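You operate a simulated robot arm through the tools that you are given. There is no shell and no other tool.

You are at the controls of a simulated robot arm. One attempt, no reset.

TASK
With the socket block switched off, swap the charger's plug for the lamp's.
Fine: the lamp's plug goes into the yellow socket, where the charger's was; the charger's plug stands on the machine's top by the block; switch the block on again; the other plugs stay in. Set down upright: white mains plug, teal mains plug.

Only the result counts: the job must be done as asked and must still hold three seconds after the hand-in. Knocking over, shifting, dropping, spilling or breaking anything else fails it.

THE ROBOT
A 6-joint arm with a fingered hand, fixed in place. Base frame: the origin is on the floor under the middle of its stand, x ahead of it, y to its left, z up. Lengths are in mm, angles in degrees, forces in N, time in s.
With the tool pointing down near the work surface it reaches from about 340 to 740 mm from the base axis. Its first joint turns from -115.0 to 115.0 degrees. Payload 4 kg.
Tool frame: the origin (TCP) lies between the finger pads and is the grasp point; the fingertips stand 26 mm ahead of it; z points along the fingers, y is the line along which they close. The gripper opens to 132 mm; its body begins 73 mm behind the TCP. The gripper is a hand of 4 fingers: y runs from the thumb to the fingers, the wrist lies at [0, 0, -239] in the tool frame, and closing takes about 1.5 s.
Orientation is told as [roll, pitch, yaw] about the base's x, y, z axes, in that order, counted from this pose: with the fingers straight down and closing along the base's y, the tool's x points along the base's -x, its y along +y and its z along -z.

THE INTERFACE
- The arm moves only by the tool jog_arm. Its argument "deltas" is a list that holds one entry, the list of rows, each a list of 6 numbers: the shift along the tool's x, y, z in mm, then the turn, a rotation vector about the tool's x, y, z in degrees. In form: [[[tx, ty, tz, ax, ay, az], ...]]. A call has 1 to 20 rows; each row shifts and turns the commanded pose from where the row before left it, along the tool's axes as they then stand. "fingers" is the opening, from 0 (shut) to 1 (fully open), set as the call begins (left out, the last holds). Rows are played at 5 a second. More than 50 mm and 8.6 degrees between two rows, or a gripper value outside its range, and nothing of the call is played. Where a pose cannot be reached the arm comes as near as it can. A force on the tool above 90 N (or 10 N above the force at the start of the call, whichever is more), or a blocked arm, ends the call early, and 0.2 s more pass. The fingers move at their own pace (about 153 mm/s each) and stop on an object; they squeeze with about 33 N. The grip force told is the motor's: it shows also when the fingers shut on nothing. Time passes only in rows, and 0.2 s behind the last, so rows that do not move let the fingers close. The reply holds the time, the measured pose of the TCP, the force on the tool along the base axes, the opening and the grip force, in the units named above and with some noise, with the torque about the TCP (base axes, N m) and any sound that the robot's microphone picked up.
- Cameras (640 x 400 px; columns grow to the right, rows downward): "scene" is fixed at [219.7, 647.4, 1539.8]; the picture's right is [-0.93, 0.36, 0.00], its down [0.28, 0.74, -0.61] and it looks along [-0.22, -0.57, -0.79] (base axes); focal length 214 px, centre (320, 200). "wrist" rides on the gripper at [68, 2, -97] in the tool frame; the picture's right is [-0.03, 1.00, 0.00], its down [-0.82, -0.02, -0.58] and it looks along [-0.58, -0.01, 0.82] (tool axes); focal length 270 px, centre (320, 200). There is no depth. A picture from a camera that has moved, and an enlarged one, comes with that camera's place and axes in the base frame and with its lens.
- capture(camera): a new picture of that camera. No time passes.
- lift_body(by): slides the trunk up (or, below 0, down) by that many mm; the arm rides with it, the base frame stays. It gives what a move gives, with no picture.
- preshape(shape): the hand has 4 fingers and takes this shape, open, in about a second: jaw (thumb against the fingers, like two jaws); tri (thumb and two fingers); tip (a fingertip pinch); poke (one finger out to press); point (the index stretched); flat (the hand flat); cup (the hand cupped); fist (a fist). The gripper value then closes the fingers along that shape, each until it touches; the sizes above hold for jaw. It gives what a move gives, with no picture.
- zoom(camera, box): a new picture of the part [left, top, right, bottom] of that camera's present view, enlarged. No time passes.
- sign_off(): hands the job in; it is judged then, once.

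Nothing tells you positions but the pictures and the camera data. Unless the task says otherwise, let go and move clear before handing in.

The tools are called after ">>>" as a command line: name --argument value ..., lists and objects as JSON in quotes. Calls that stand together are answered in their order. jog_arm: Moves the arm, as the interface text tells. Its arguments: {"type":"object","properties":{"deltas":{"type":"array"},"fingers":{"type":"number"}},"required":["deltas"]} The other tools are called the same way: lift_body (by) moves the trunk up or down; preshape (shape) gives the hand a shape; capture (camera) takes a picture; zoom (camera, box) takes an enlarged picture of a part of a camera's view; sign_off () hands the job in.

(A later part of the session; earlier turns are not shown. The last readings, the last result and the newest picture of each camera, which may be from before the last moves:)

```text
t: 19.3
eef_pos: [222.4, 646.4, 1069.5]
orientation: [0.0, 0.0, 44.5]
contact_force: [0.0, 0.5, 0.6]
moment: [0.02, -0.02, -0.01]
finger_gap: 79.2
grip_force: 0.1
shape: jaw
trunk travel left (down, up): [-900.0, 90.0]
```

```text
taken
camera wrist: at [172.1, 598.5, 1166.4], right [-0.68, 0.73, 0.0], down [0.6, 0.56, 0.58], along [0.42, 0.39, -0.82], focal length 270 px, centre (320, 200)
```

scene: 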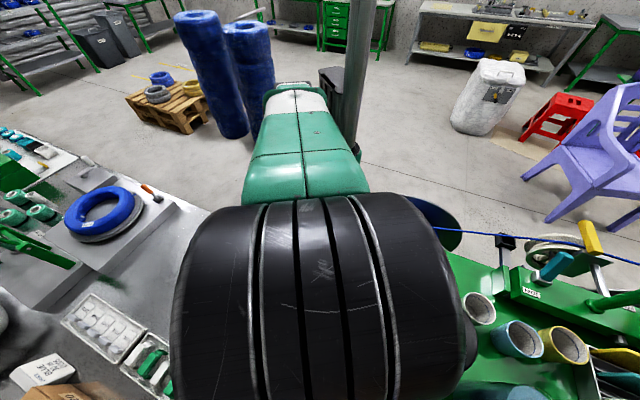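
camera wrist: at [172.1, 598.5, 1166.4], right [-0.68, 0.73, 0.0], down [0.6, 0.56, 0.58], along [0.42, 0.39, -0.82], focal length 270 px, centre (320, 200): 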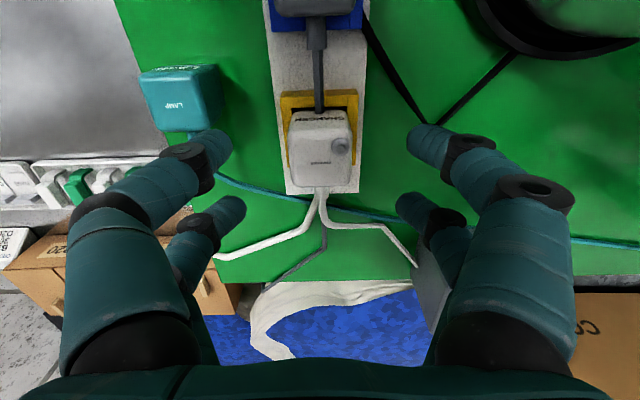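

The charger is centred between the fingers. I'll descend 50 mm so the fingertips end a few millimetres above the collar, then look before closing.

>>> jog_arm --deltas '[[[0, 0, 12, 0, 0, 0], [0, 0, 12, 0, 0, 0], [0, 0, 12, 0, 0, 0], [0, 0, 8, 0, 0, 0], [0, 0, 5, 0, 0, 0], [0, 0, 0, 0, 0, 0]]]' --fingers 0.5

>>> capture --camera "wrist"

>>> capture --camera "scene"

```text
t: 20.7
eef_pos: [222.6, 646.2, 1021.2]
orientation: [-0.1, -0.1, 44.5]
contact_force: [-0.6, 1.3, 0.1]
moment: [-0.01, -0.03, 0.02]
finger_gap: 66.6
grip_force: 0.1
shape: jaw
trunk travel left (down, up): [-900.0, 90.0]
```

```text
taken
camera wrist: at [172.4, 598.3, 1118.0], right [-0.68, 0.73, 0.0], down [0.6, 0.56, 0.58], along [0.42, 0.39, -0.82], focal length 270 px, centre (320, 200)
```

wrist: 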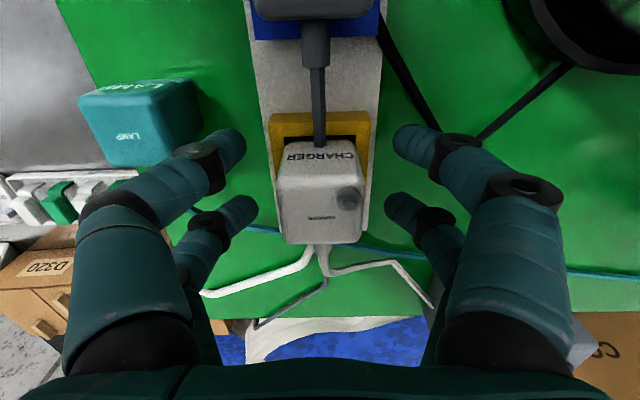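

```text
taken
```

scene: 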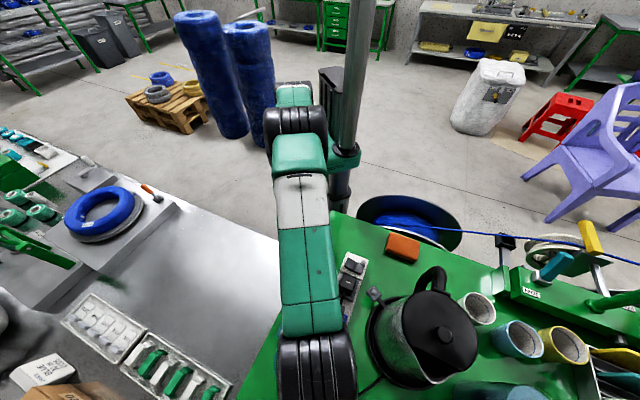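

All four fingers stand clear around the charger plug. Closing the hand on it now.

>>> jog_arm --deltas '[[[0, 0, 0, 0, 0, 0], [0, 0, 0, 0, 0, 0], [0, 0, 0, 0, 0, 0], [0, 0, 0, 0, 0, 0], [0, 0, 0, 0, 0, 0], [0, 0, 0, 0, 0, 0], [0, 0, 0, 0, 0, 0], [0, 0, 0, 0, 0, 0]]]' --fingers 0

>>> capture --camera "wrist"

```text
t: 22.5
eef_pos: [222.5, 645.9, 1021.2]
orientation: [0.0, 0.1, 44.5]
contact_force: [0.0, 0.0, 0.6]
moment: [-0.03, 0.01, 0.0]
finger_gap: 26.7
grip_force: 32.7
shape: jaw
trunk travel left (down, up): [-900.0, 90.0]
```

```text
taken
camera wrist: at [172.4, 598.4, 1118.0], right [-0.68, 0.73, 0.0], down [0.6, 0.56, 0.58], along [0.42, 0.39, -0.82], focal length 270 px, centre (320, 200)
```

wrist: 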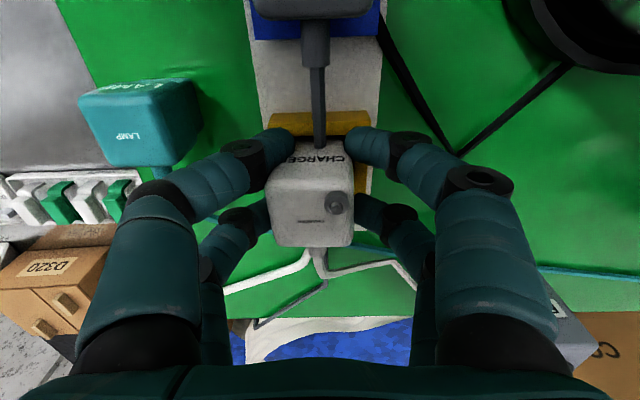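

The plug looks shifted slightly toward the thumb side, so I'll check closely before pulling.

>>> zoom --camera "wrist" --box '[230, 100, 400, 270]'

```text
2.35 times, centred on (315, 185) of wrist
camera zoom: at [172.4, 598.4, 1118.0], right [-0.68, 0.73, 0.0], down [0.6, 0.56, 0.58], along [0.42, 0.39, -0.82], focal length 636 px, centre (332, 235)
```

zoom: 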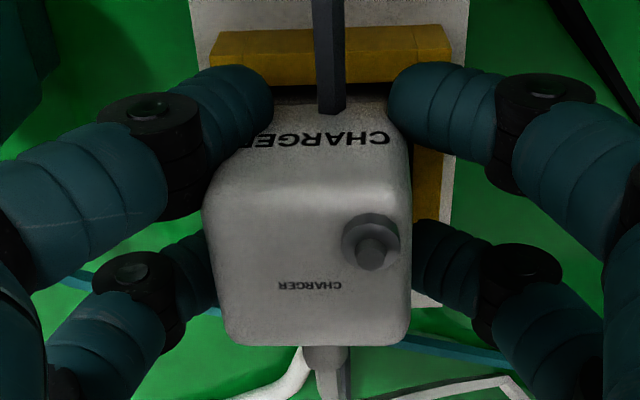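

The plug is gripped, tilting slightly in its socket. Now I'll pull straight up in small steps and watch the force.

>>> jog_arm --deltas '[[[0, 0, -2, 0, 0, 0], [0, 0, -2, 0, 0, 0], [0, 0, -2, 0, 0, 0], [0, 0, -2, 0, 0, 0]]]'

>>> zoom --camera "wrist" --box '[230, 100, 400, 270]'

```text
t: 23.5
eef_pos: [223.4, 646.6, 1029.9]
orientation: [0.0, 0.0, 44.5]
contact_force: [0.8, 0.6, -1.0]
moment: [0.0, -0.01, -0.01]
finger_gap: 26.8
grip_force: 32.6
shape: jaw
trunk travel left (down, up): [-900.0, 90.0]
```

```text
2.35 times, centred on (315, 185) of wrist
camera zoom: at [172.7, 598.3, 1126.0], right [-0.68, 0.73, 0.0], down [0.6, 0.56, 0.58], along [0.42, 0.39, -0.82], focal length 636 px, centre (332, 235)
```

zoom: 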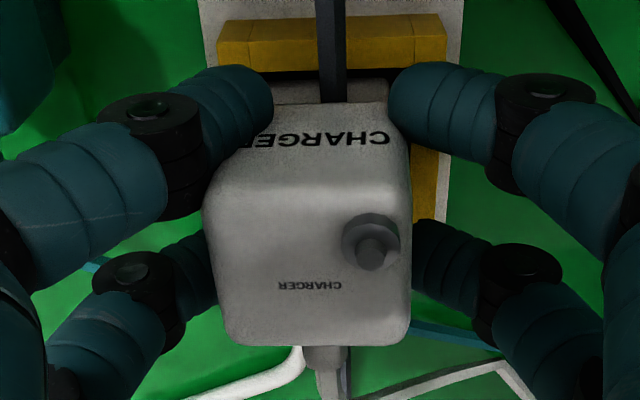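

The plug is rising with the hand at almost no force. I'll continue up until it is well clear of the collar.

>>> jog_arm --deltas '[[[0, 0, -3, 0, 0, 0], [0, 0, -4, 0, 0, 0], [0, 0, -6, 0, 0, 0], [0, 0, -10, 0, 0, 0], [0, 0, -15, 0, 0, 0], [0, 0, 0, 0, 0, 0]]]'

>>> capture --camera "wrist"

>>> capture --camera "scene"

```text
t: 24.9
eef_pos: [223.1, 644.5, 1067.8]
orientation: [-0.1, -0.1, 44.5]
contact_force: [-0.2, 0.8, 0.2]
moment: [0.04, 0.01, -0.01]
finger_gap: 26.7
grip_force: 33.1
shape: jaw
trunk travel left (down, up): [-900.0, 90.0]
```

```text
taken
camera wrist: at [172.7, 597.7, 1163.9], right [-0.68, 0.73, 0.0], down [0.6, 0.56, 0.58], along [0.42, 0.39, -0.82], focal length 270 px, centre (320, 200)
```

wrist: 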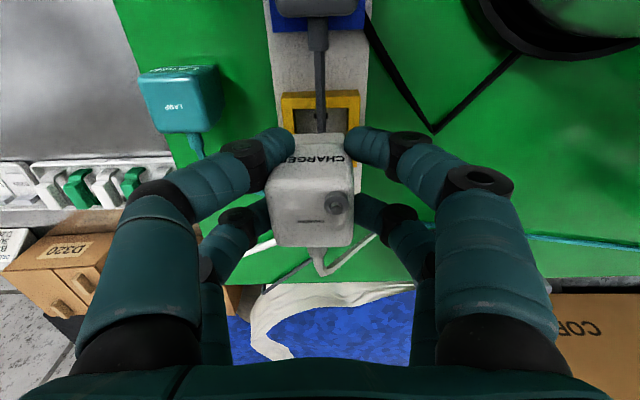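

```text
taken
```

scene: 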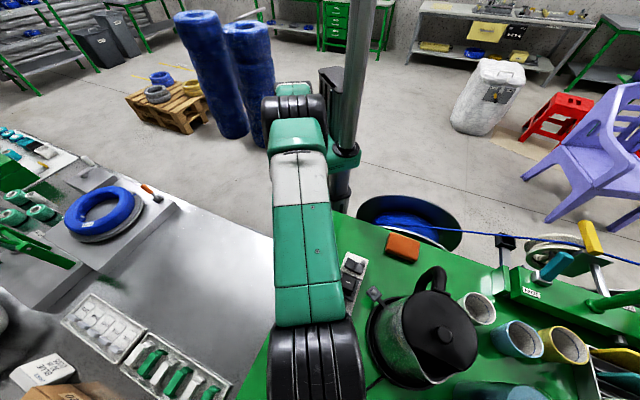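

The charger is out and the empty yellow socket is visible underneath. I'll check how it sits in the hand before carrying it to free space beside the block.

>>> zoom --camera "wrist" --box '[245, 80, 385, 270]'

>>> zoom --camera "wrist" --box '[270, 80, 370, 150]'

```text
2.11 times, centred on (315, 175) of wrist
camera zoom: at [172.7, 597.7, 1163.9], right [-0.68, 0.73, 0.0], down [0.6, 0.56, 0.58], along [0.42, 0.39, -0.82], focal length 569 px, centre (330, 253)
```

zoom: 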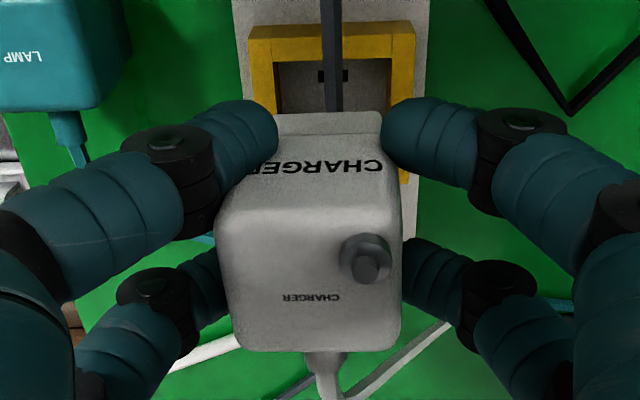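

```text
5.71 times, centred on (320, 115) of wrist
camera zoom: at [172.7, 597.7, 1163.9], right [-0.68, 0.73, 0.0], down [0.6, 0.56, 0.58], along [0.42, 0.39, -0.82], focal length 1544 px, centre (320, 686)
```

zoom: 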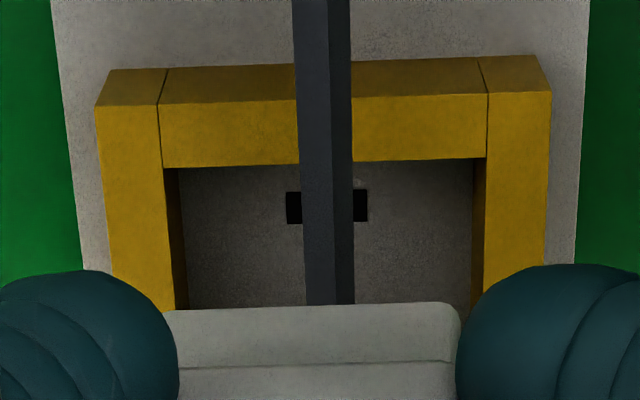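

The charger hangs almost level in the hand, and the socket centre is confirmed at (222.7, 646.7) with a 36 mm opening. I'll carry it to the empty green area near (211, 516), beside the block and well clear of the lamp plug.

>>> jog_arm --deltas '[[[0, 0, -12, 0, 0, 0], [0, 0, -12, 2.5, 0, 0], [20, -17, 0, 0, 0, 0], [30, -25, 0, 0, 0, 0], [30, -25, 0, 0, 0, 0], [20, -17.5, 0, 0, 0, 0], [0, 0, 0, 0, 0, 0], [0, 0, 0, 0, 0, 0]]]'

>>> capture --camera "wrist"

>>> capture --camera "scene"

```text
t: 26.7
eef_pos: [210.7, 515.2, 1096.4]
orientation: [-2.4, 0.0, 44.6]
contact_force: [0.4, 0.6, -0.8]
moment: [-0.03, 0.01, 0.03]
finger_gap: 26.6
grip_force: 33.0
shape: jaw
trunk travel left (down, up): [-900.0, 90.0]
```

```text
taken
camera wrist: at [158.0, 470.4, 1192.8], right [-0.68, 0.73, -0.04], down [0.58, 0.58, 0.58], along [0.45, 0.37, -0.81], focal length 270 px, centre (320, 200)
```

wrist: 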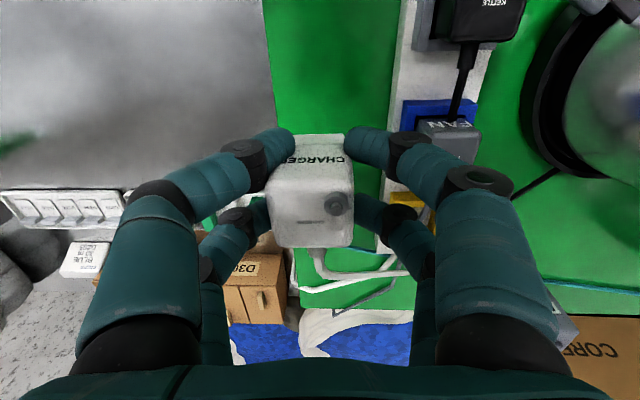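

```text
taken
```

scene: 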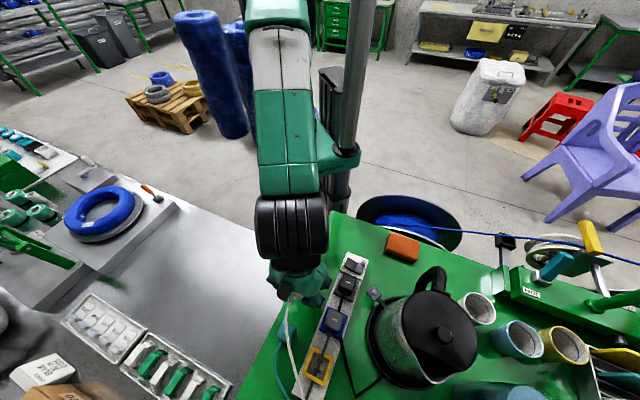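

>>> zoom --camera "scene" --box '[240, 250, 370, 400]'

```text
2.67 times, centred on (305, 325) of scene
camera zoom: at [219.7, 647.4, 1539.8], right [-0.93, 0.36, 0.0], down [0.28, 0.74, -0.61], along [-0.22, -0.57, -0.79], focal length 572 px, centre (360, -133)
```

zoom: 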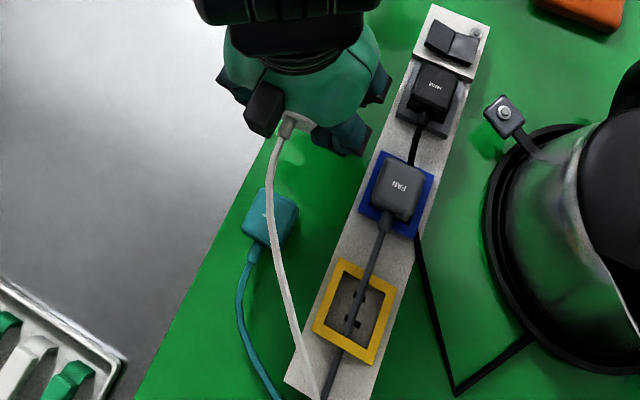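

The empty socket with its two slots is visible, and the charger hangs over free green surface. I'll lower it vertically toward the top.

>>> jog_arm --deltas '[[[0, 5, 0, 0, 0, 0], [0, 1.09, 25, 0, 0, 0], [0, 1.09, 25, 0, 0, 0], [0, 1.09, 25, 0, 0, 0], [0, 0.44, 10, 0, 0, 0], [0, 0, 0, 0, 0, 0]]]'

>>> capture --camera "wrist"

>>> zoom --camera "scene" --box '[240, 250, 370, 400]'

```text
t: 28.1
eef_pos: [206.0, 519.6, 1009.2]
orientation: [-2.5, 0.0, 44.5]
contact_force: [-0.8, -0.2, -0.9]
moment: [-0.03, 0.03, 0.03]
finger_gap: 26.4
grip_force: 33.3
shape: jaw
trunk travel left (down, up): [-900.0, 90.0]
```

```text
taken
camera wrist: at [153.6, 474.7, 1106.8], right [-0.68, 0.73, -0.04], down [0.58, 0.58, 0.58], along [0.45, 0.37, -0.81], focal length 270 px, centre (320, 200)
```

wrist: 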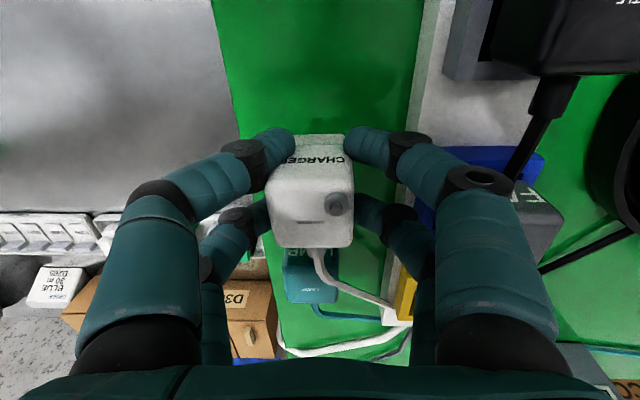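

```text
2.67 times, centred on (305, 325) of scene
camera zoom: at [219.7, 647.4, 1539.8], right [-0.93, 0.36, 0.0], down [0.28, 0.74, -0.61], along [-0.22, -0.57, -0.79], focal length 572 px, centre (360, -133)
```

zoom: 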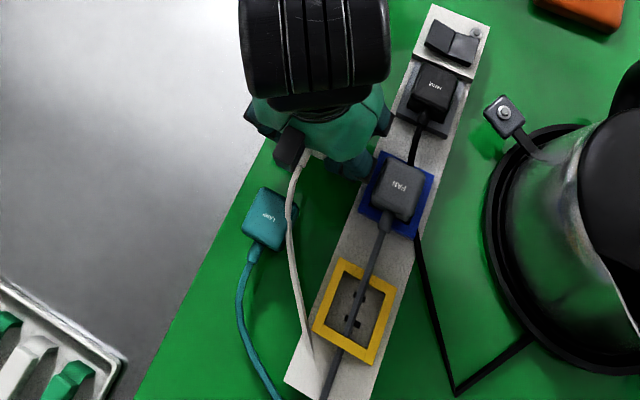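

>>> jog_arm --deltas '[[[0, 0.13, 3, 0, 0, 0], [0, 0.13, 3, 0, 0, 0], [0, 0.09, 2, 0, 0, 0], [0, 0.04, 1, 0, 0, 0], [0, 0, 0, 0, 0, 0]]]'

```text
t: 29.3
eef_pos: [207.3, 519.5, 1001.6]
orientation: [-2.5, 0.1, 44.4]
contact_force: [-0.4, 0.6, -0.5]
moment: [-0.02, 0.02, 0.02]
finger_gap: 26.6
grip_force: 33.1
shape: jaw
trunk travel left (down, up): [-900.0, 90.0]
```

>>> jog_arm --deltas '[[[0, 0.04, 1, 0, 0, 0], [0, 0.04, 1, 0, 0, 0], [0, 0.04, 1, 0, 0, 0], [0, 0, 0, 0, 0, 0]]]'

```text
t: 30.3
eef_pos: [206.7, 517.8, 997.8]
orientation: [-2.6, 0.1, 44.5]
contact_force: [-0.7, -0.8, -0.5]
moment: [0.0, 0.01, 0.0]
finger_gap: 26.5
grip_force: 32.8
shape: jaw
trunk travel left (down, up): [-900.0, 90.0]
```

No contact yet at this height. I'll carry on down in 1 mm steps.

>>> jog_arm --deltas '[[[0, 0.04, 1, 0, 0, 0], [0, 0.04, 1, 0, 0, 0], [0, 0, 0, 0, 0, 0]]]'

>>> zoom --camera "wrist" --box '[230, 90, 410, 270]'

```text
t: 31.1
eef_pos: [207.1, 519.4, 996.9]
orientation: [-2.6, -0.1, 44.5]
contact_force: [-0.2, 0.7, 5.1]
moment: [-0.1, -0.06, 0.02]
finger_gap: 26.7
grip_force: 32.6
shape: jaw
trunk travel left (down, up): [-900.0, 90.0]
```

```text
2.22 times, centred on (320, 180) of wrist
camera zoom: at [154.2, 474.4, 1092.7], right [-0.68, 0.73, -0.04], down [0.58, 0.57, 0.58], along [0.45, 0.37, -0.81], focal length 601 px, centre (320, 244)
```

zoom: 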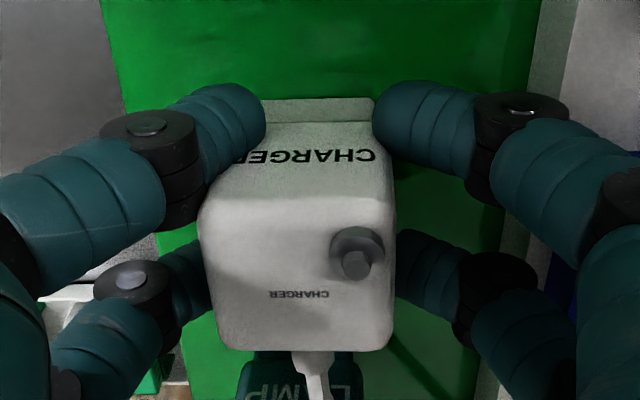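

The charger touches down at 5 N. I'll open the fingers just enough to free it.

>>> jog_arm --deltas '[[[0, 0, 0, 0, 0, 0], [0, 0, 0, 0, 0, 0], [0, 0, 0, 0, 0, 0], [0, 0, 0, 0, 0, 0]]]' --fingers 0.38

>>> capture --camera "wrist"

```text
t: 32.1
eef_pos: [206.7, 519.4, 995.1]
orientation: [-2.5, 0.0, 44.4]
contact_force: [0.6, -1.1, -0.3]
moment: [0.01, 0.0, -0.05]
finger_gap: 49.8
grip_force: 0.1
shape: jaw
trunk travel left (down, up): [-900.0, 90.0]
```

```text
taken
camera wrist: at [154.3, 474.5, 1092.0], right [-0.68, 0.73, -0.04], down [0.58, 0.58, 0.58], along [0.45, 0.37, -0.81], focal length 270 px, centre (320, 200)
```

wrist: 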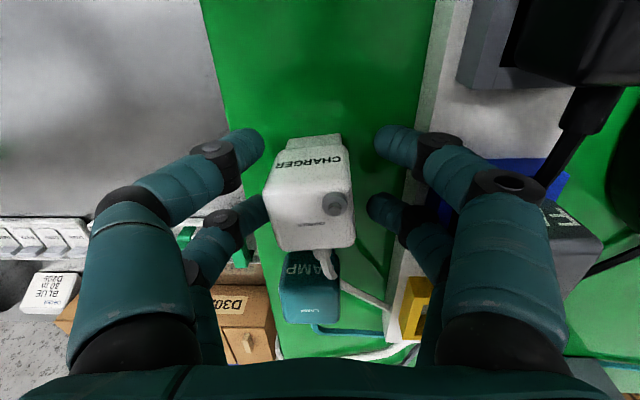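

The charger is free and standing. I'll raise the hand straight up and check that it stays put.

>>> jog_arm --deltas '[[[0, -0.22, -5, 0, 0, 0], [0, -0.44, -10, 0, 0, 0], [0, -0.87, -20, 0, 0, 0], [0, -1.3, -30, 0, 0, 0], [0, -1.3, -30, 0, 0, 0], [0, 0, 0, -2.5, 0, 0], [0, 0, 0, 0, 0, 0]]]'

>>> capture --camera "wrist"

>>> zoom --camera "scene" --box '[240, 250, 370, 400]'

```text
t: 33.7
eef_pos: [208.8, 520.1, 1091.2]
orientation: [0.0, 0.0, 44.5]
contact_force: [0.5, 0.5, 0.6]
moment: [0.0, 0.01, -0.01]
finger_gap: 49.7
grip_force: 0.0
shape: jaw
trunk travel left (down, up): [-900.0, 90.0]
```

```text
taken
camera wrist: at [156.4, 471.7, 1187.6], right [-0.68, 0.73, 0.0], down [0.6, 0.56, 0.58], along [0.42, 0.4, -0.82], focal length 270 px, centre (320, 200)
```

wrist: 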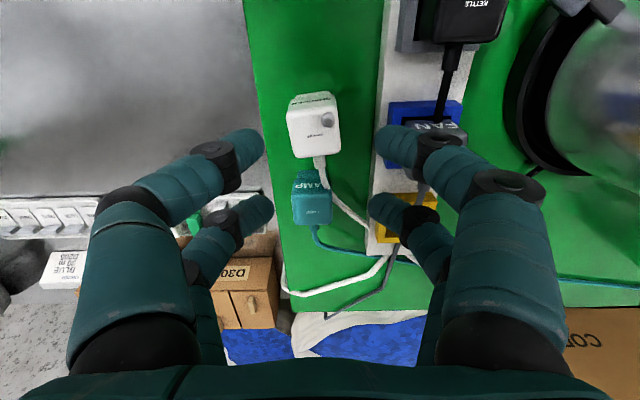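

```text
2.67 times, centred on (305, 325) of scene
camera zoom: at [219.7, 647.4, 1539.8], right [-0.93, 0.36, 0.0], down [0.28, 0.74, -0.61], along [-0.22, -0.57, -0.79], focal length 572 px, centre (360, -133)
```

zoom: 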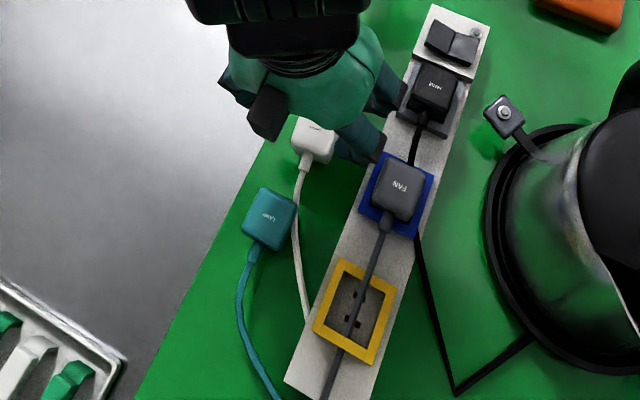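

The charger stands upright by the block, with its cable running beside the lamp plug. Next I'll measure the lamp plug closely.

>>> zoom --camera "wrist" --box '[260, 80, 380, 240]'

>>> zoom --camera "scene" --box '[265, 310, 325, 355]'

>>> zoom --camera "scene" --box '[300, 340, 350, 390]'

```text
2.50 times, centred on (320, 160) of wrist
camera zoom: at [156.4, 471.7, 1187.6], right [-0.68, 0.73, 0.0], down [0.6, 0.56, 0.58], along [0.42, 0.4, -0.82], focal length 676 px, centre (320, 300)
```

zoom: 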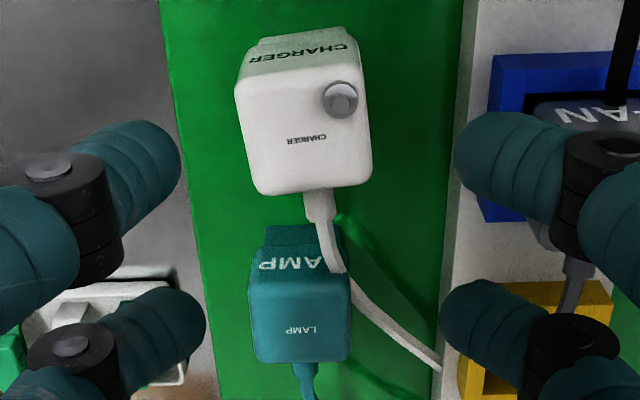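

```text
8.89 times, centred on (295, 332) of scene
camera zoom: at [219.7, 647.4, 1539.8], right [-0.93, 0.36, 0.0], down [0.28, 0.74, -0.61], along [-0.22, -0.57, -0.79], focal length 1906 px, centre (542, -978)
```

zoom: 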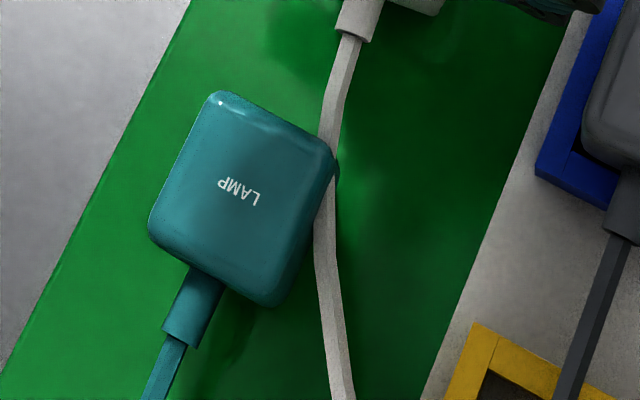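

```text
8.00 times, centred on (325, 365) of scene
camera zoom: at [219.7, 647.4, 1539.8], right [-0.93, 0.36, 0.0], down [0.28, 0.74, -0.61], along [-0.22, -0.57, -0.79], focal length 1716 px, centre (280, -1120)
```

zoom: 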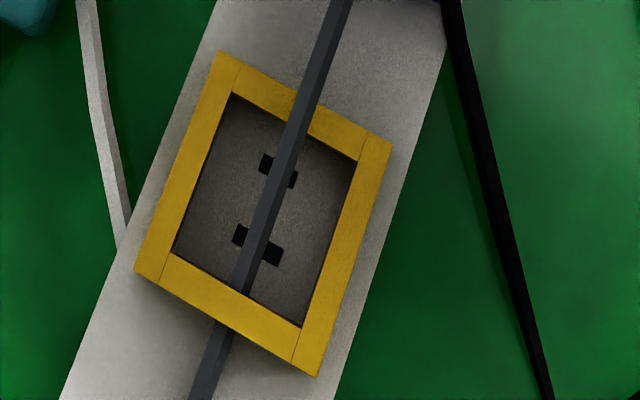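

The lamp plug's centre is near (266, 566.5), aligned with the block and with its cable toward the far end like the others. I'll move over it with a moderate opening and verify alignment from above.

>>> jog_arm --deltas '[[[-24.4, -2.3, 0, 0, 0, 0], [-24.4, -2.3, 0, 0, 0, 0], [-24.5, -2.4, 0, 0, 0, 0], [0, 0, 20, 0, 0, 0], [0, 0, 20, 0, 0, 0], [0, 0, 0, 0, 0, 0], [0, 0, 0, 0, 0, 0]]]' --fingers 0.42

>>> capture --camera "wrist"

>>> zoom --camera "wrist" --box '[250, 80, 390, 220]'

```text
t: 35.3
eef_pos: [263.7, 565.4, 1051.0]
orientation: [0.0, 0.0, 44.6]
contact_force: [0.5, -0.2, -0.3]
moment: [0.03, -0.02, 0.01]
finger_gap: 55.2
grip_force: 0.1
shape: jaw
trunk travel left (down, up): [-900.0, 90.0]
```

```text
taken
camera wrist: at [213.4, 517.8, 1147.5], right [-0.68, 0.73, 0.0], down [0.6, 0.56, 0.58], along [0.42, 0.39, -0.82], focal length 270 px, centre (320, 200)
```

wrist: 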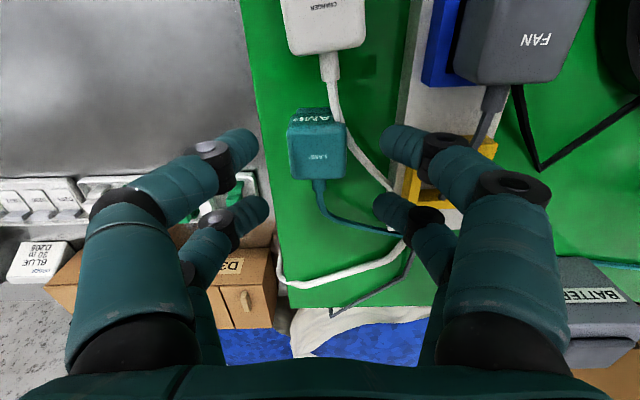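

```text
2.86 times, centred on (320, 150) of wrist
camera zoom: at [213.4, 517.8, 1147.5], right [-0.68, 0.73, 0.0], down [0.6, 0.56, 0.58], along [0.42, 0.39, -0.82], focal length 772 px, centre (320, 343)
```

zoom: 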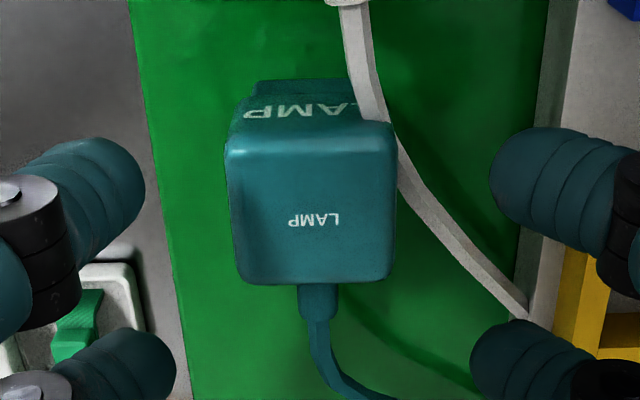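

The lamp sits about 6 mm farther along than the TCP. I'll correct for that, descend part way and re-check.

>>> jog_arm --deltas '[[[-5.8, -1.5, 0, 0, 0, 0], [0, 0, 10, 0, 0, 0], [0, 0, 10, 0, 0, 0], [0, 0, 10, 0, 0, 0], [0, 0, 0, 0, 0, 0], [0, 0, 0, 0, 0, 0]]]'

>>> zoom --camera "wrist" --box '[220, 80, 420, 280]'

```text
t: 36.7
eef_pos: [269.0, 568.5, 1021.2]
orientation: [-0.1, -0.1, 44.5]
contact_force: [0.4, 0.2, 0.5]
moment: [0.01, -0.01, -0.01]
finger_gap: 54.7
grip_force: 0.1
shape: jaw
trunk travel left (down, up): [-900.0, 90.0]
```

```text
2.00 times, centred on (320, 180) of wrist
camera zoom: at [219.5, 521.2, 1117.6], right [-0.68, 0.73, 0.0], down [0.6, 0.56, 0.58], along [0.42, 0.39, -0.82], focal length 541 px, centre (320, 240)
```

zoom: 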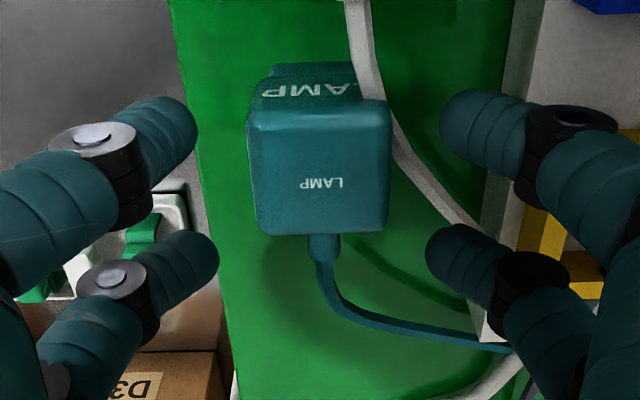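

The lamp is centred and aligned between the fingers. I'll descend so the tips stop on the upper body, above the step, and then close.

>>> jog_arm --deltas '[[[1, 0, 8, 0, 0, 0], [0, 0, 8, 0, 0, 0], [0, 0, 7, 0, 0, 0], [0, 0, 0, 0, 0, 0]]]'

>>> capture --camera "wrist"

```text
t: 37.7
eef_pos: [269.1, 567.2, 997.9]
orientation: [0.0, -0.1, 44.5]
contact_force: [0.2, 1.2, -0.6]
moment: [0.03, 0.02, 0.0]
finger_gap: 54.9
grip_force: 0.0
shape: jaw
trunk travel left (down, up): [-900.0, 90.0]
```

```text
taken
camera wrist: at [219.0, 520.2, 1094.3], right [-0.68, 0.73, 0.0], down [0.6, 0.56, 0.58], along [0.42, 0.39, -0.82], focal length 270 px, centre (320, 200)
```

wrist: 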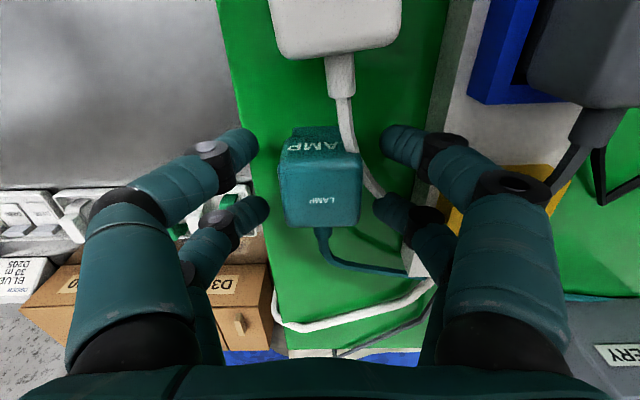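

>>> jog_arm --deltas '[[[0, 0, 0, 0, 0, 0], [0, 0, 0, 0, 0, 0], [0, 0, 0, 0, 0, 0], [0, 0, 0, 0, 0, 0], [0, 0, 0, 0, 0, 0], [0, 0, 0, 0, 0, 0], [0, 0, 0, 0, 0, 0], [0, 0, 0, 0, 0, 0]]]' --fingers 0

>>> capture --camera "wrist"

>>> zoom --camera "wrist" --box '[220, 80, 420, 280]'

```text
t: 39.5
eef_pos: [269.0, 567.6, 997.7]
orientation: [0.1, -0.1, 44.5]
contact_force: [0.2, -0.2, 2.5]
moment: [-0.08, 0.01, 0.0]
finger_gap: 24.3
grip_force: 33.0
shape: jaw
trunk travel left (down, up): [-900.0, 90.0]
```

```text
taken
camera wrist: at [218.9, 520.2, 1094.6], right [-0.68, 0.73, 0.0], down [0.6, 0.56, 0.58], along [0.42, 0.39, -0.82], focal length 270 px, centre (320, 200)
```

wrist: 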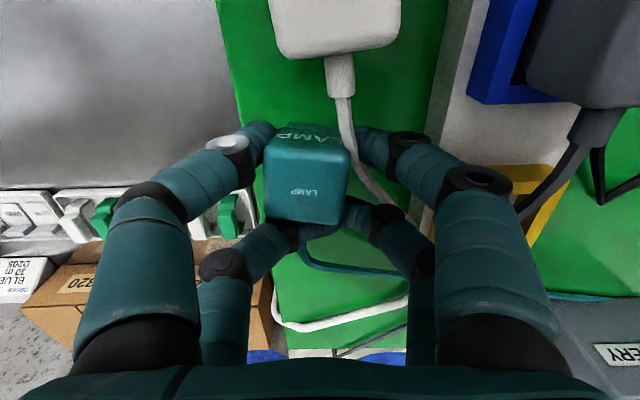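

```text
2.00 times, centred on (320, 180) of wrist
camera zoom: at [218.9, 520.2, 1094.6], right [-0.68, 0.73, 0.0], down [0.6, 0.56, 0.58], along [0.42, 0.39, -0.82], focal length 541 px, centre (320, 240)
```

zoom: 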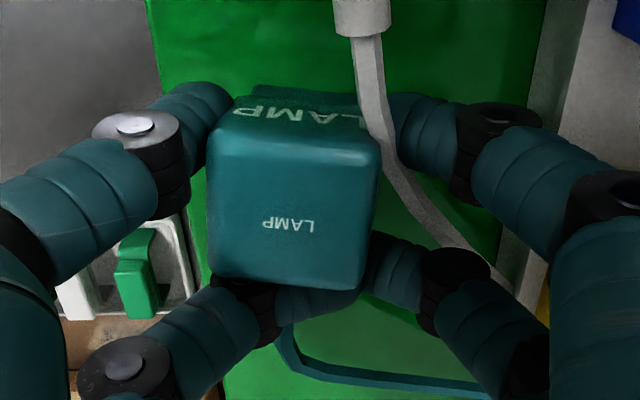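

The lamp tilted because one finger slipped past its cable end. The finger pairs actually sit a few millimetres off the TCP along the block direction, so I'll release gently, let it settle and re-grip with a better offset.

>>> jog_arm --deltas '[[[0, 0, 0, 0, 0, 0], [0, 0, 0, 0, 0, 0], [0, 0, 0, 0, 0, 0], [0, 0, 0, 0, 0, 0], [0, 0, 0, 0, 0, 0]]]' --fingers 0.42

>>> capture --camera "wrist"

>>> zoom --camera "wrist" --box '[220, 80, 420, 280]'

```text
t: 40.7
eef_pos: [268.5, 567.2, 997.7]
orientation: [-0.1, 0.0, 44.5]
contact_force: [0.0, 0.6, 0.2]
moment: [0.02, 0.01, 0.0]
finger_gap: 54.8
grip_force: 0.2
shape: jaw
trunk travel left (down, up): [-900.0, 90.0]
```

```text
taken
camera wrist: at [219.0, 520.3, 1094.5], right [-0.68, 0.73, 0.0], down [0.6, 0.56, 0.58], along [0.42, 0.39, -0.82], focal length 270 px, centre (320, 200)
```

wrist: 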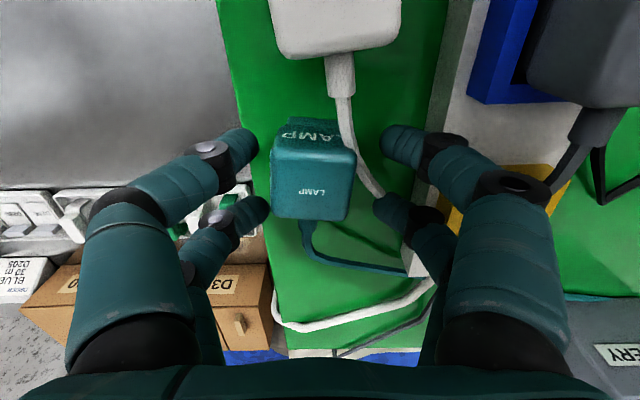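

```text
2.00 times, centred on (320, 180) of wrist
camera zoom: at [219.0, 520.3, 1094.5], right [-0.68, 0.73, 0.0], down [0.6, 0.56, 0.58], along [0.42, 0.39, -0.82], focal length 541 px, centre (320, 240)
```

zoom: 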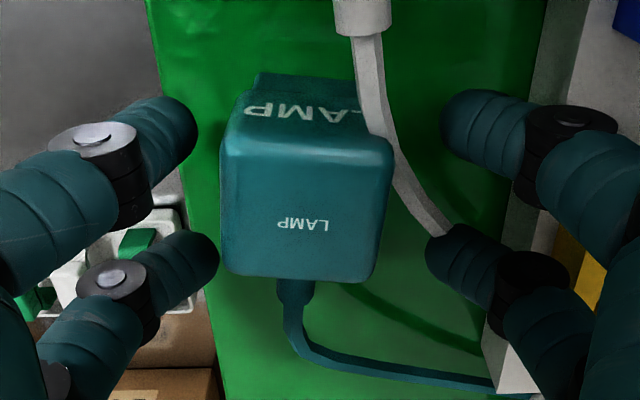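

The lamp settled upright, turned only about 5°. In the jaw shape the finger pairs are about 38 mm apart, right at the plug's corners, so I'll rise and look at the tri and tip shapes for a more central grip.

>>> jog_arm --deltas '[[[0, 0, -10, 0, 0, 0], [0, 0, -25, 0, 0, 0], [0, 0, -35, 0, 0, 0], [0, 0, -30, 0, 0, 0], [0, 0, 0, 0, 0, 0]]]'

>>> preshape --shape "tri"

>>> jog_arm --deltas '[[[0, 0, 0, 0, 0, 0], [0, 0, 0, 0, 0, 0], [0, 0, 0, 0, 0, 0], [0, 0, 0, 0, 0, 0]]]' --fingers 0.3

>>> capture --camera "wrist"

```text
t: 41.9
eef_pos: [268.1, 566.6, 1097.4]
orientation: [-0.1, 0.1, 44.5]
contact_force: [-0.3, -0.3, 0.1]
moment: [-0.01, 0.0, 0.04]
finger_gap: 55.2
grip_force: 0.0
shape: jaw
trunk travel left (down, up): [-900.0, 90.0]
```

```text
t: 42.8
eef_pos: [268.0, 568.1, 1097.5]
orientation: [0.0, 0.0, 44.5]
contact_force: [-0.6, -0.9, -0.2]
moment: [-0.01, -0.03, -0.02]
finger_gap: 132.0
grip_force: 0.1
shape: tri
trunk travel left (down, up): [-900.0, 90.0]
```

```text
t: 43.8
eef_pos: [268.4, 567.5, 1097.6]
orientation: [0.0, 0.0, 44.5]
contact_force: [-0.8, -0.3, -0.7]
moment: [-0.03, -0.02, 0.0]
finger_gap: 39.8
grip_force: 0.1
shape: tri
trunk travel left (down, up): [-900.0, 90.0]
```

```text
taken
camera wrist: at [218.2, 520.0, 1194.5], right [-0.68, 0.73, 0.0], down [0.6, 0.56, 0.58], along [0.42, 0.39, -0.82], focal length 270 px, centre (320, 200)
```

wrist: 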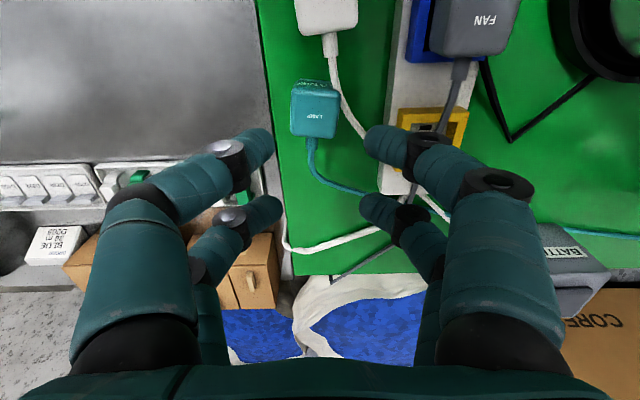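

>>> preshape --shape "tip"

>>> jog_arm --deltas '[[[0, 0, 0, 0, 0, 0], [0, 0, 0, 0, 0, 0], [0, 0, 0, 0, 0, 0], [0, 0, 0, 0, 0, 0]]]' --fingers 0.3

>>> capture --camera "wrist"

```text
t: 44.7
eef_pos: [268.7, 567.0, 1098.3]
orientation: [-0.1, 0.0, 44.5]
contact_force: [-0.3, -0.4, 0.6]
moment: [-0.01, -0.03, 0.0]
finger_gap: 131.9
grip_force: 0.0
shape: tip
trunk travel left (down, up): [-900.0, 90.0]
```

```text
t: 45.7
eef_pos: [268.5, 567.7, 1098.6]
orientation: [0.0, -0.1, 44.5]
contact_force: [-0.4, -0.7, 0.0]
moment: [0.0, -0.02, 0.01]
finger_gap: 40.2
grip_force: 0.1
shape: tip
trunk travel left (down, up): [-900.0, 90.0]
```

```text
taken
camera wrist: at [218.2, 520.0, 1194.5], right [-0.68, 0.73, 0.0], down [0.6, 0.56, 0.58], along [0.42, 0.39, -0.82], focal length 270 px, centre (320, 200)
```

wrist: 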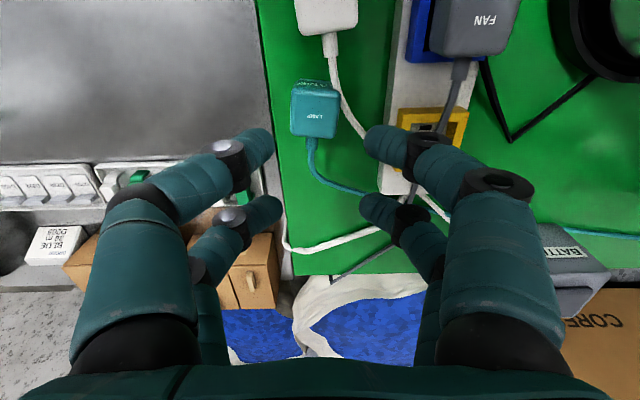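

Tri and tip close just like jaw, so I'll keep the four-finger grip, which worked on the charger when it was exactly centred. I'll measure the lamp's position and turn accurately from here.

>>> zoom --camera "wrist" --box '[270, 65, 360, 155]'

>>> capture --camera "scene"

```text
4.44 times, centred on (315, 110) of wrist
camera zoom: at [218.2, 520.0, 1194.5], right [-0.68, 0.73, 0.0], down [0.6, 0.56, 0.58], along [0.42, 0.39, -0.82], focal length 1201 px, centre (342, 600)
```

zoom: 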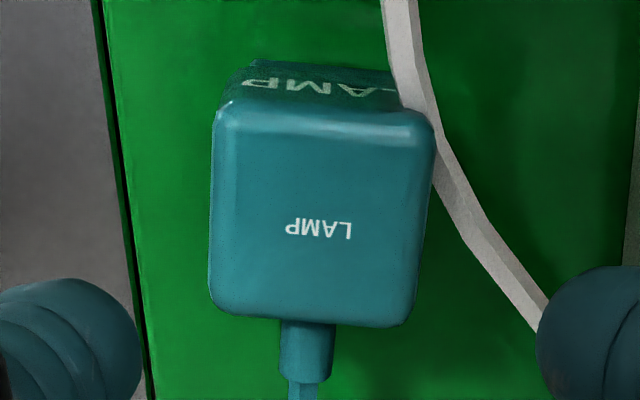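

```text
taken
```

scene: 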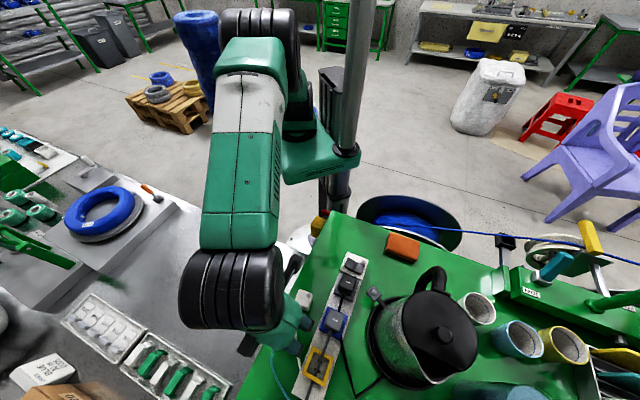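

The lamp's centre is at tool offset (4.4, −4), turned about 5°. I'll align to it, go back to the jaw shape with the same opening and come down again.

>>> preshape --shape "jaw"

>>> jog_arm --deltas '[[[0, 0, 0, 0, 0, 5.4], [4.2, -4.2, 0, 0, 0, 0], [0, 0, 20, 0, 0, 0], [0, 0, 20, 0, 0, 0], [0, 0, 20, 0, 0, 0], [0, 0, 10, 0, 0, 0], [0, 0, 0, 0, 0, 0], [0, 0, 0, 0, 0, 0]]]' --fingers 0.42

>>> zoom --camera "wrist" --box '[240, 90, 400, 250]'

```text
t: 46.6
eef_pos: [269.2, 567.0, 1098.1]
orientation: [0.0, 0.0, 44.5]
contact_force: [0.6, -0.3, -0.1]
moment: [-0.02, 0.0, 0.02]
finger_gap: 132.2
grip_force: 0.0
shape: jaw
trunk travel left (down, up): [-900.0, 90.0]
```

```text
t: 48.4
eef_pos: [268.8, 561.4, 1026.3]
orientation: [0.0, -0.1, 39.1]
contact_force: [0.6, -0.1, -0.5]
moment: [-0.03, 0.03, 0.03]
finger_gap: 55.9
grip_force: 0.1
shape: jaw
trunk travel left (down, up): [-900.0, 90.0]
```

```text
2.50 times, centred on (320, 170) of wrist
camera zoom: at [213.9, 519.0, 1123.6], right [-0.61, 0.79, 0.0], down [0.65, 0.5, 0.58], along [0.46, 0.35, -0.82], focal length 676 px, centre (320, 275)
```

zoom: 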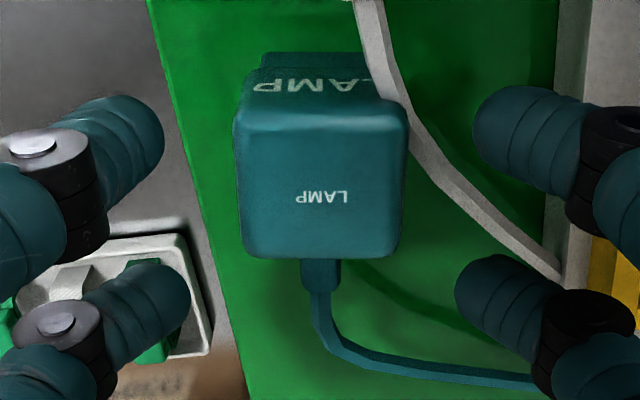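

The lamp is centred to within 1 mm and square to the hand. Descending the last 29 mm and closing.

>>> jog_arm --deltas '[[[0, 0, 12, 0, 0, 0], [0, 0, 10, 0, 0, 0], [0, 0, 6, 0, 0, 0], [0, 0, 0, 0, 0, 0]]]'

>>> jog_arm --deltas '[[[0, 0, 0, 0, 0, 0], [0, 0, 0, 0, 0, 0], [0, 0, 0, 0, 0, 0], [0, 0, 0, 0, 0, 0], [0, 0, 0, 0, 0, 0], [0, 0, 0, 0, 0, 0], [0, 0, 0, 0, 0, 0], [0, 0, 0, 0, 0, 0]]]' --fingers 0

>>> zoom --camera "wrist" --box '[220, 80, 420, 280]'

```text
t: 49.4
eef_pos: [267.8, 561.7, 998.7]
orientation: [-0.1, 0.0, 39.2]
contact_force: [0.7, -0.1, -0.6]
moment: [-0.04, 0.02, -0.01]
finger_gap: 56.0
grip_force: 0.1
shape: jaw
trunk travel left (down, up): [-900.0, 90.0]
```

```text
t: 51.2
eef_pos: [268.1, 561.4, 999.2]
orientation: [0.0, 0.0, 39.1]
contact_force: [0.1, 1.4, 1.5]
moment: [-0.05, 0.0, -0.03]
finger_gap: 24.3
grip_force: 32.7
shape: jaw
trunk travel left (down, up): [-900.0, 90.0]
```

```text
2.00 times, centred on (320, 180) of wrist
camera zoom: at [213.5, 519.6, 1095.6], right [-0.61, 0.79, 0.0], down [0.65, 0.5, 0.58], along [0.46, 0.35, -0.82], focal length 541 px, centre (320, 240)
```

zoom: 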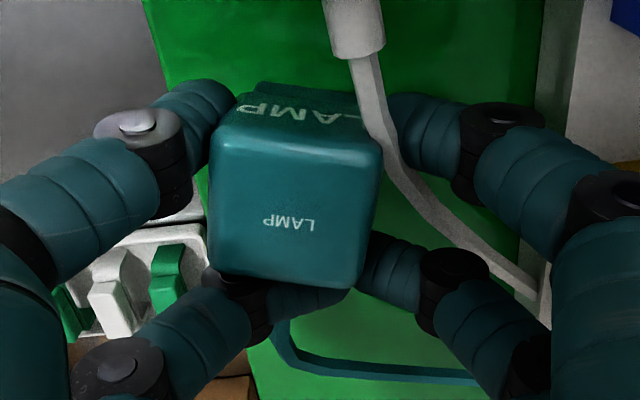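

The same finger slips past the lamp's end again because the pairs straddle the corners. If I lean the hand about 25°, the finger pairs come closer together horizontally and grip at two heights, so I'll release and try that.

>>> jog_arm --deltas '[[[0, 0, 0, 0, 0, 0], [0, 0, 0, 0, 0, 0], [0, 0, 0, 0, 0, 0], [0, 0, 0, 0, 0, 0], [0, 0, 0, 0, 0, 0]]]' --fingers 0.42

>>> jog_arm --deltas '[[[0, 0, -10, 0, 0, 0], [0, 0, -25, 0, 0, 0], [0, 0, -30, 0, 0, 0], [0, 0, 0, 0, 0, 0], [0, 0, 0, 0, 0, 0]]]'

>>> capture --camera "wrist"

>>> zoom --camera "wrist" --box '[260, 70, 380, 190]'

```text
t: 52.4
eef_pos: [268.2, 561.9, 999.0]
orientation: [0.0, 0.1, 39.0]
contact_force: [-0.2, 0.6, 0.3]
moment: [0.03, 0.02, 0.01]
finger_gap: 54.9
grip_force: 0.1
shape: jaw
trunk travel left (down, up): [-900.0, 90.0]
```

```text
t: 53.6
eef_pos: [267.5, 560.9, 1064.3]
orientation: [0.1, 0.1, 39.2]
contact_force: [-0.5, 0.9, -0.5]
moment: [0.0, -0.01, -0.04]
finger_gap: 54.9
grip_force: 0.1
shape: jaw
trunk travel left (down, up): [-900.0, 90.0]
```

```text
taken
camera wrist: at [213.4, 519.2, 1160.9], right [-0.61, 0.79, 0.0], down [0.65, 0.5, 0.58], along [0.46, 0.35, -0.82], focal length 270 px, centre (320, 200)
```

wrist: 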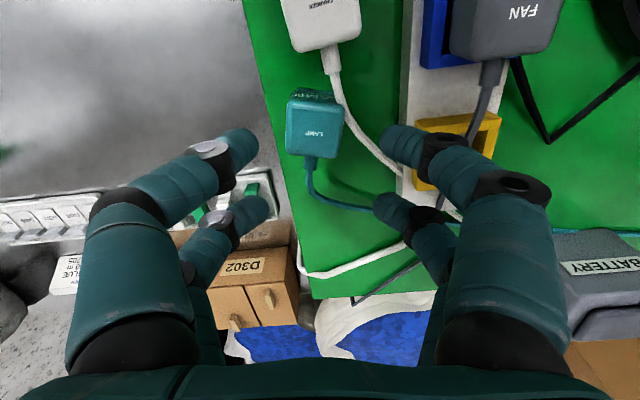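

```text
3.33 times, centred on (320, 130) of wrist
camera zoom: at [213.4, 519.2, 1160.9], right [-0.61, 0.79, 0.0], down [0.65, 0.5, 0.58], along [0.46, 0.35, -0.82], focal length 901 px, centre (320, 433)
```

zoom: 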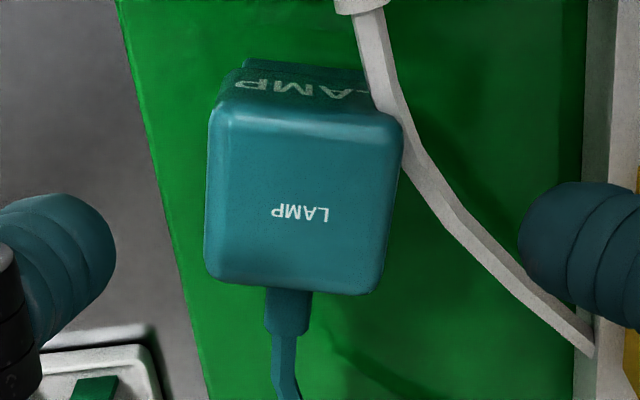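

The lamp is upright again near (267, 555), turned about 6° from the tool. I'll align to it, offset for the lean, tilt the hand 25° and look.

>>> jog_arm --deltas '[[[0, 0, 0, 0, 0, 5.9], [5.7, -4.2, 0, 0, 0, 0], [5.7, 0, 0, 0, 0, 0], [0, 0, 0, 0, -8.3, 0], [0, 0, 0, 0, -8.3, 0], [0, 0, 0, 0, -8.4, 0], [0, 0, 0, 0, 0, 0], [0, 0, 0, 0, 0, 0]]]'

>>> capture --camera "wrist"

>>> capture --camera "scene"

```text
t: 55.4
eef_pos: [260.6, 551.7, 1064.7]
orientation: [-0.1, -24.9, 33.1]
contact_force: [-0.8, 0.9, 1.2]
moment: [0.01, -0.01, 0.0]
finger_gap: 54.7
grip_force: 0.0
shape: jaw
trunk travel left (down, up): [-900.0, 90.0]
```

```text
taken
camera wrist: at [173.7, 496.8, 1123.2], right [-0.53, 0.85, 0.01], down [0.43, 0.25, 0.87], along [0.73, 0.46, -0.5], focal length 270 px, centre (320, 200)
```

wrist: 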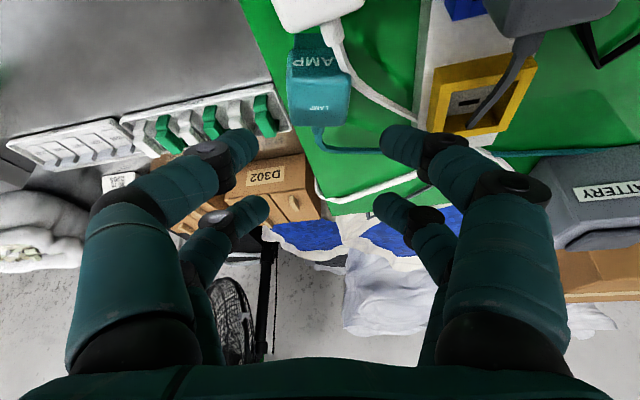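

```text
taken
```

scene: 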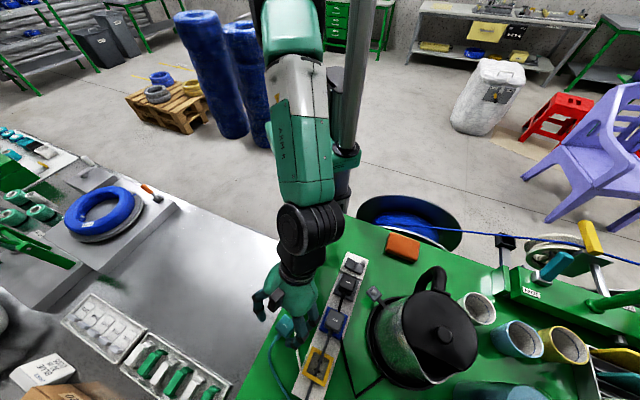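

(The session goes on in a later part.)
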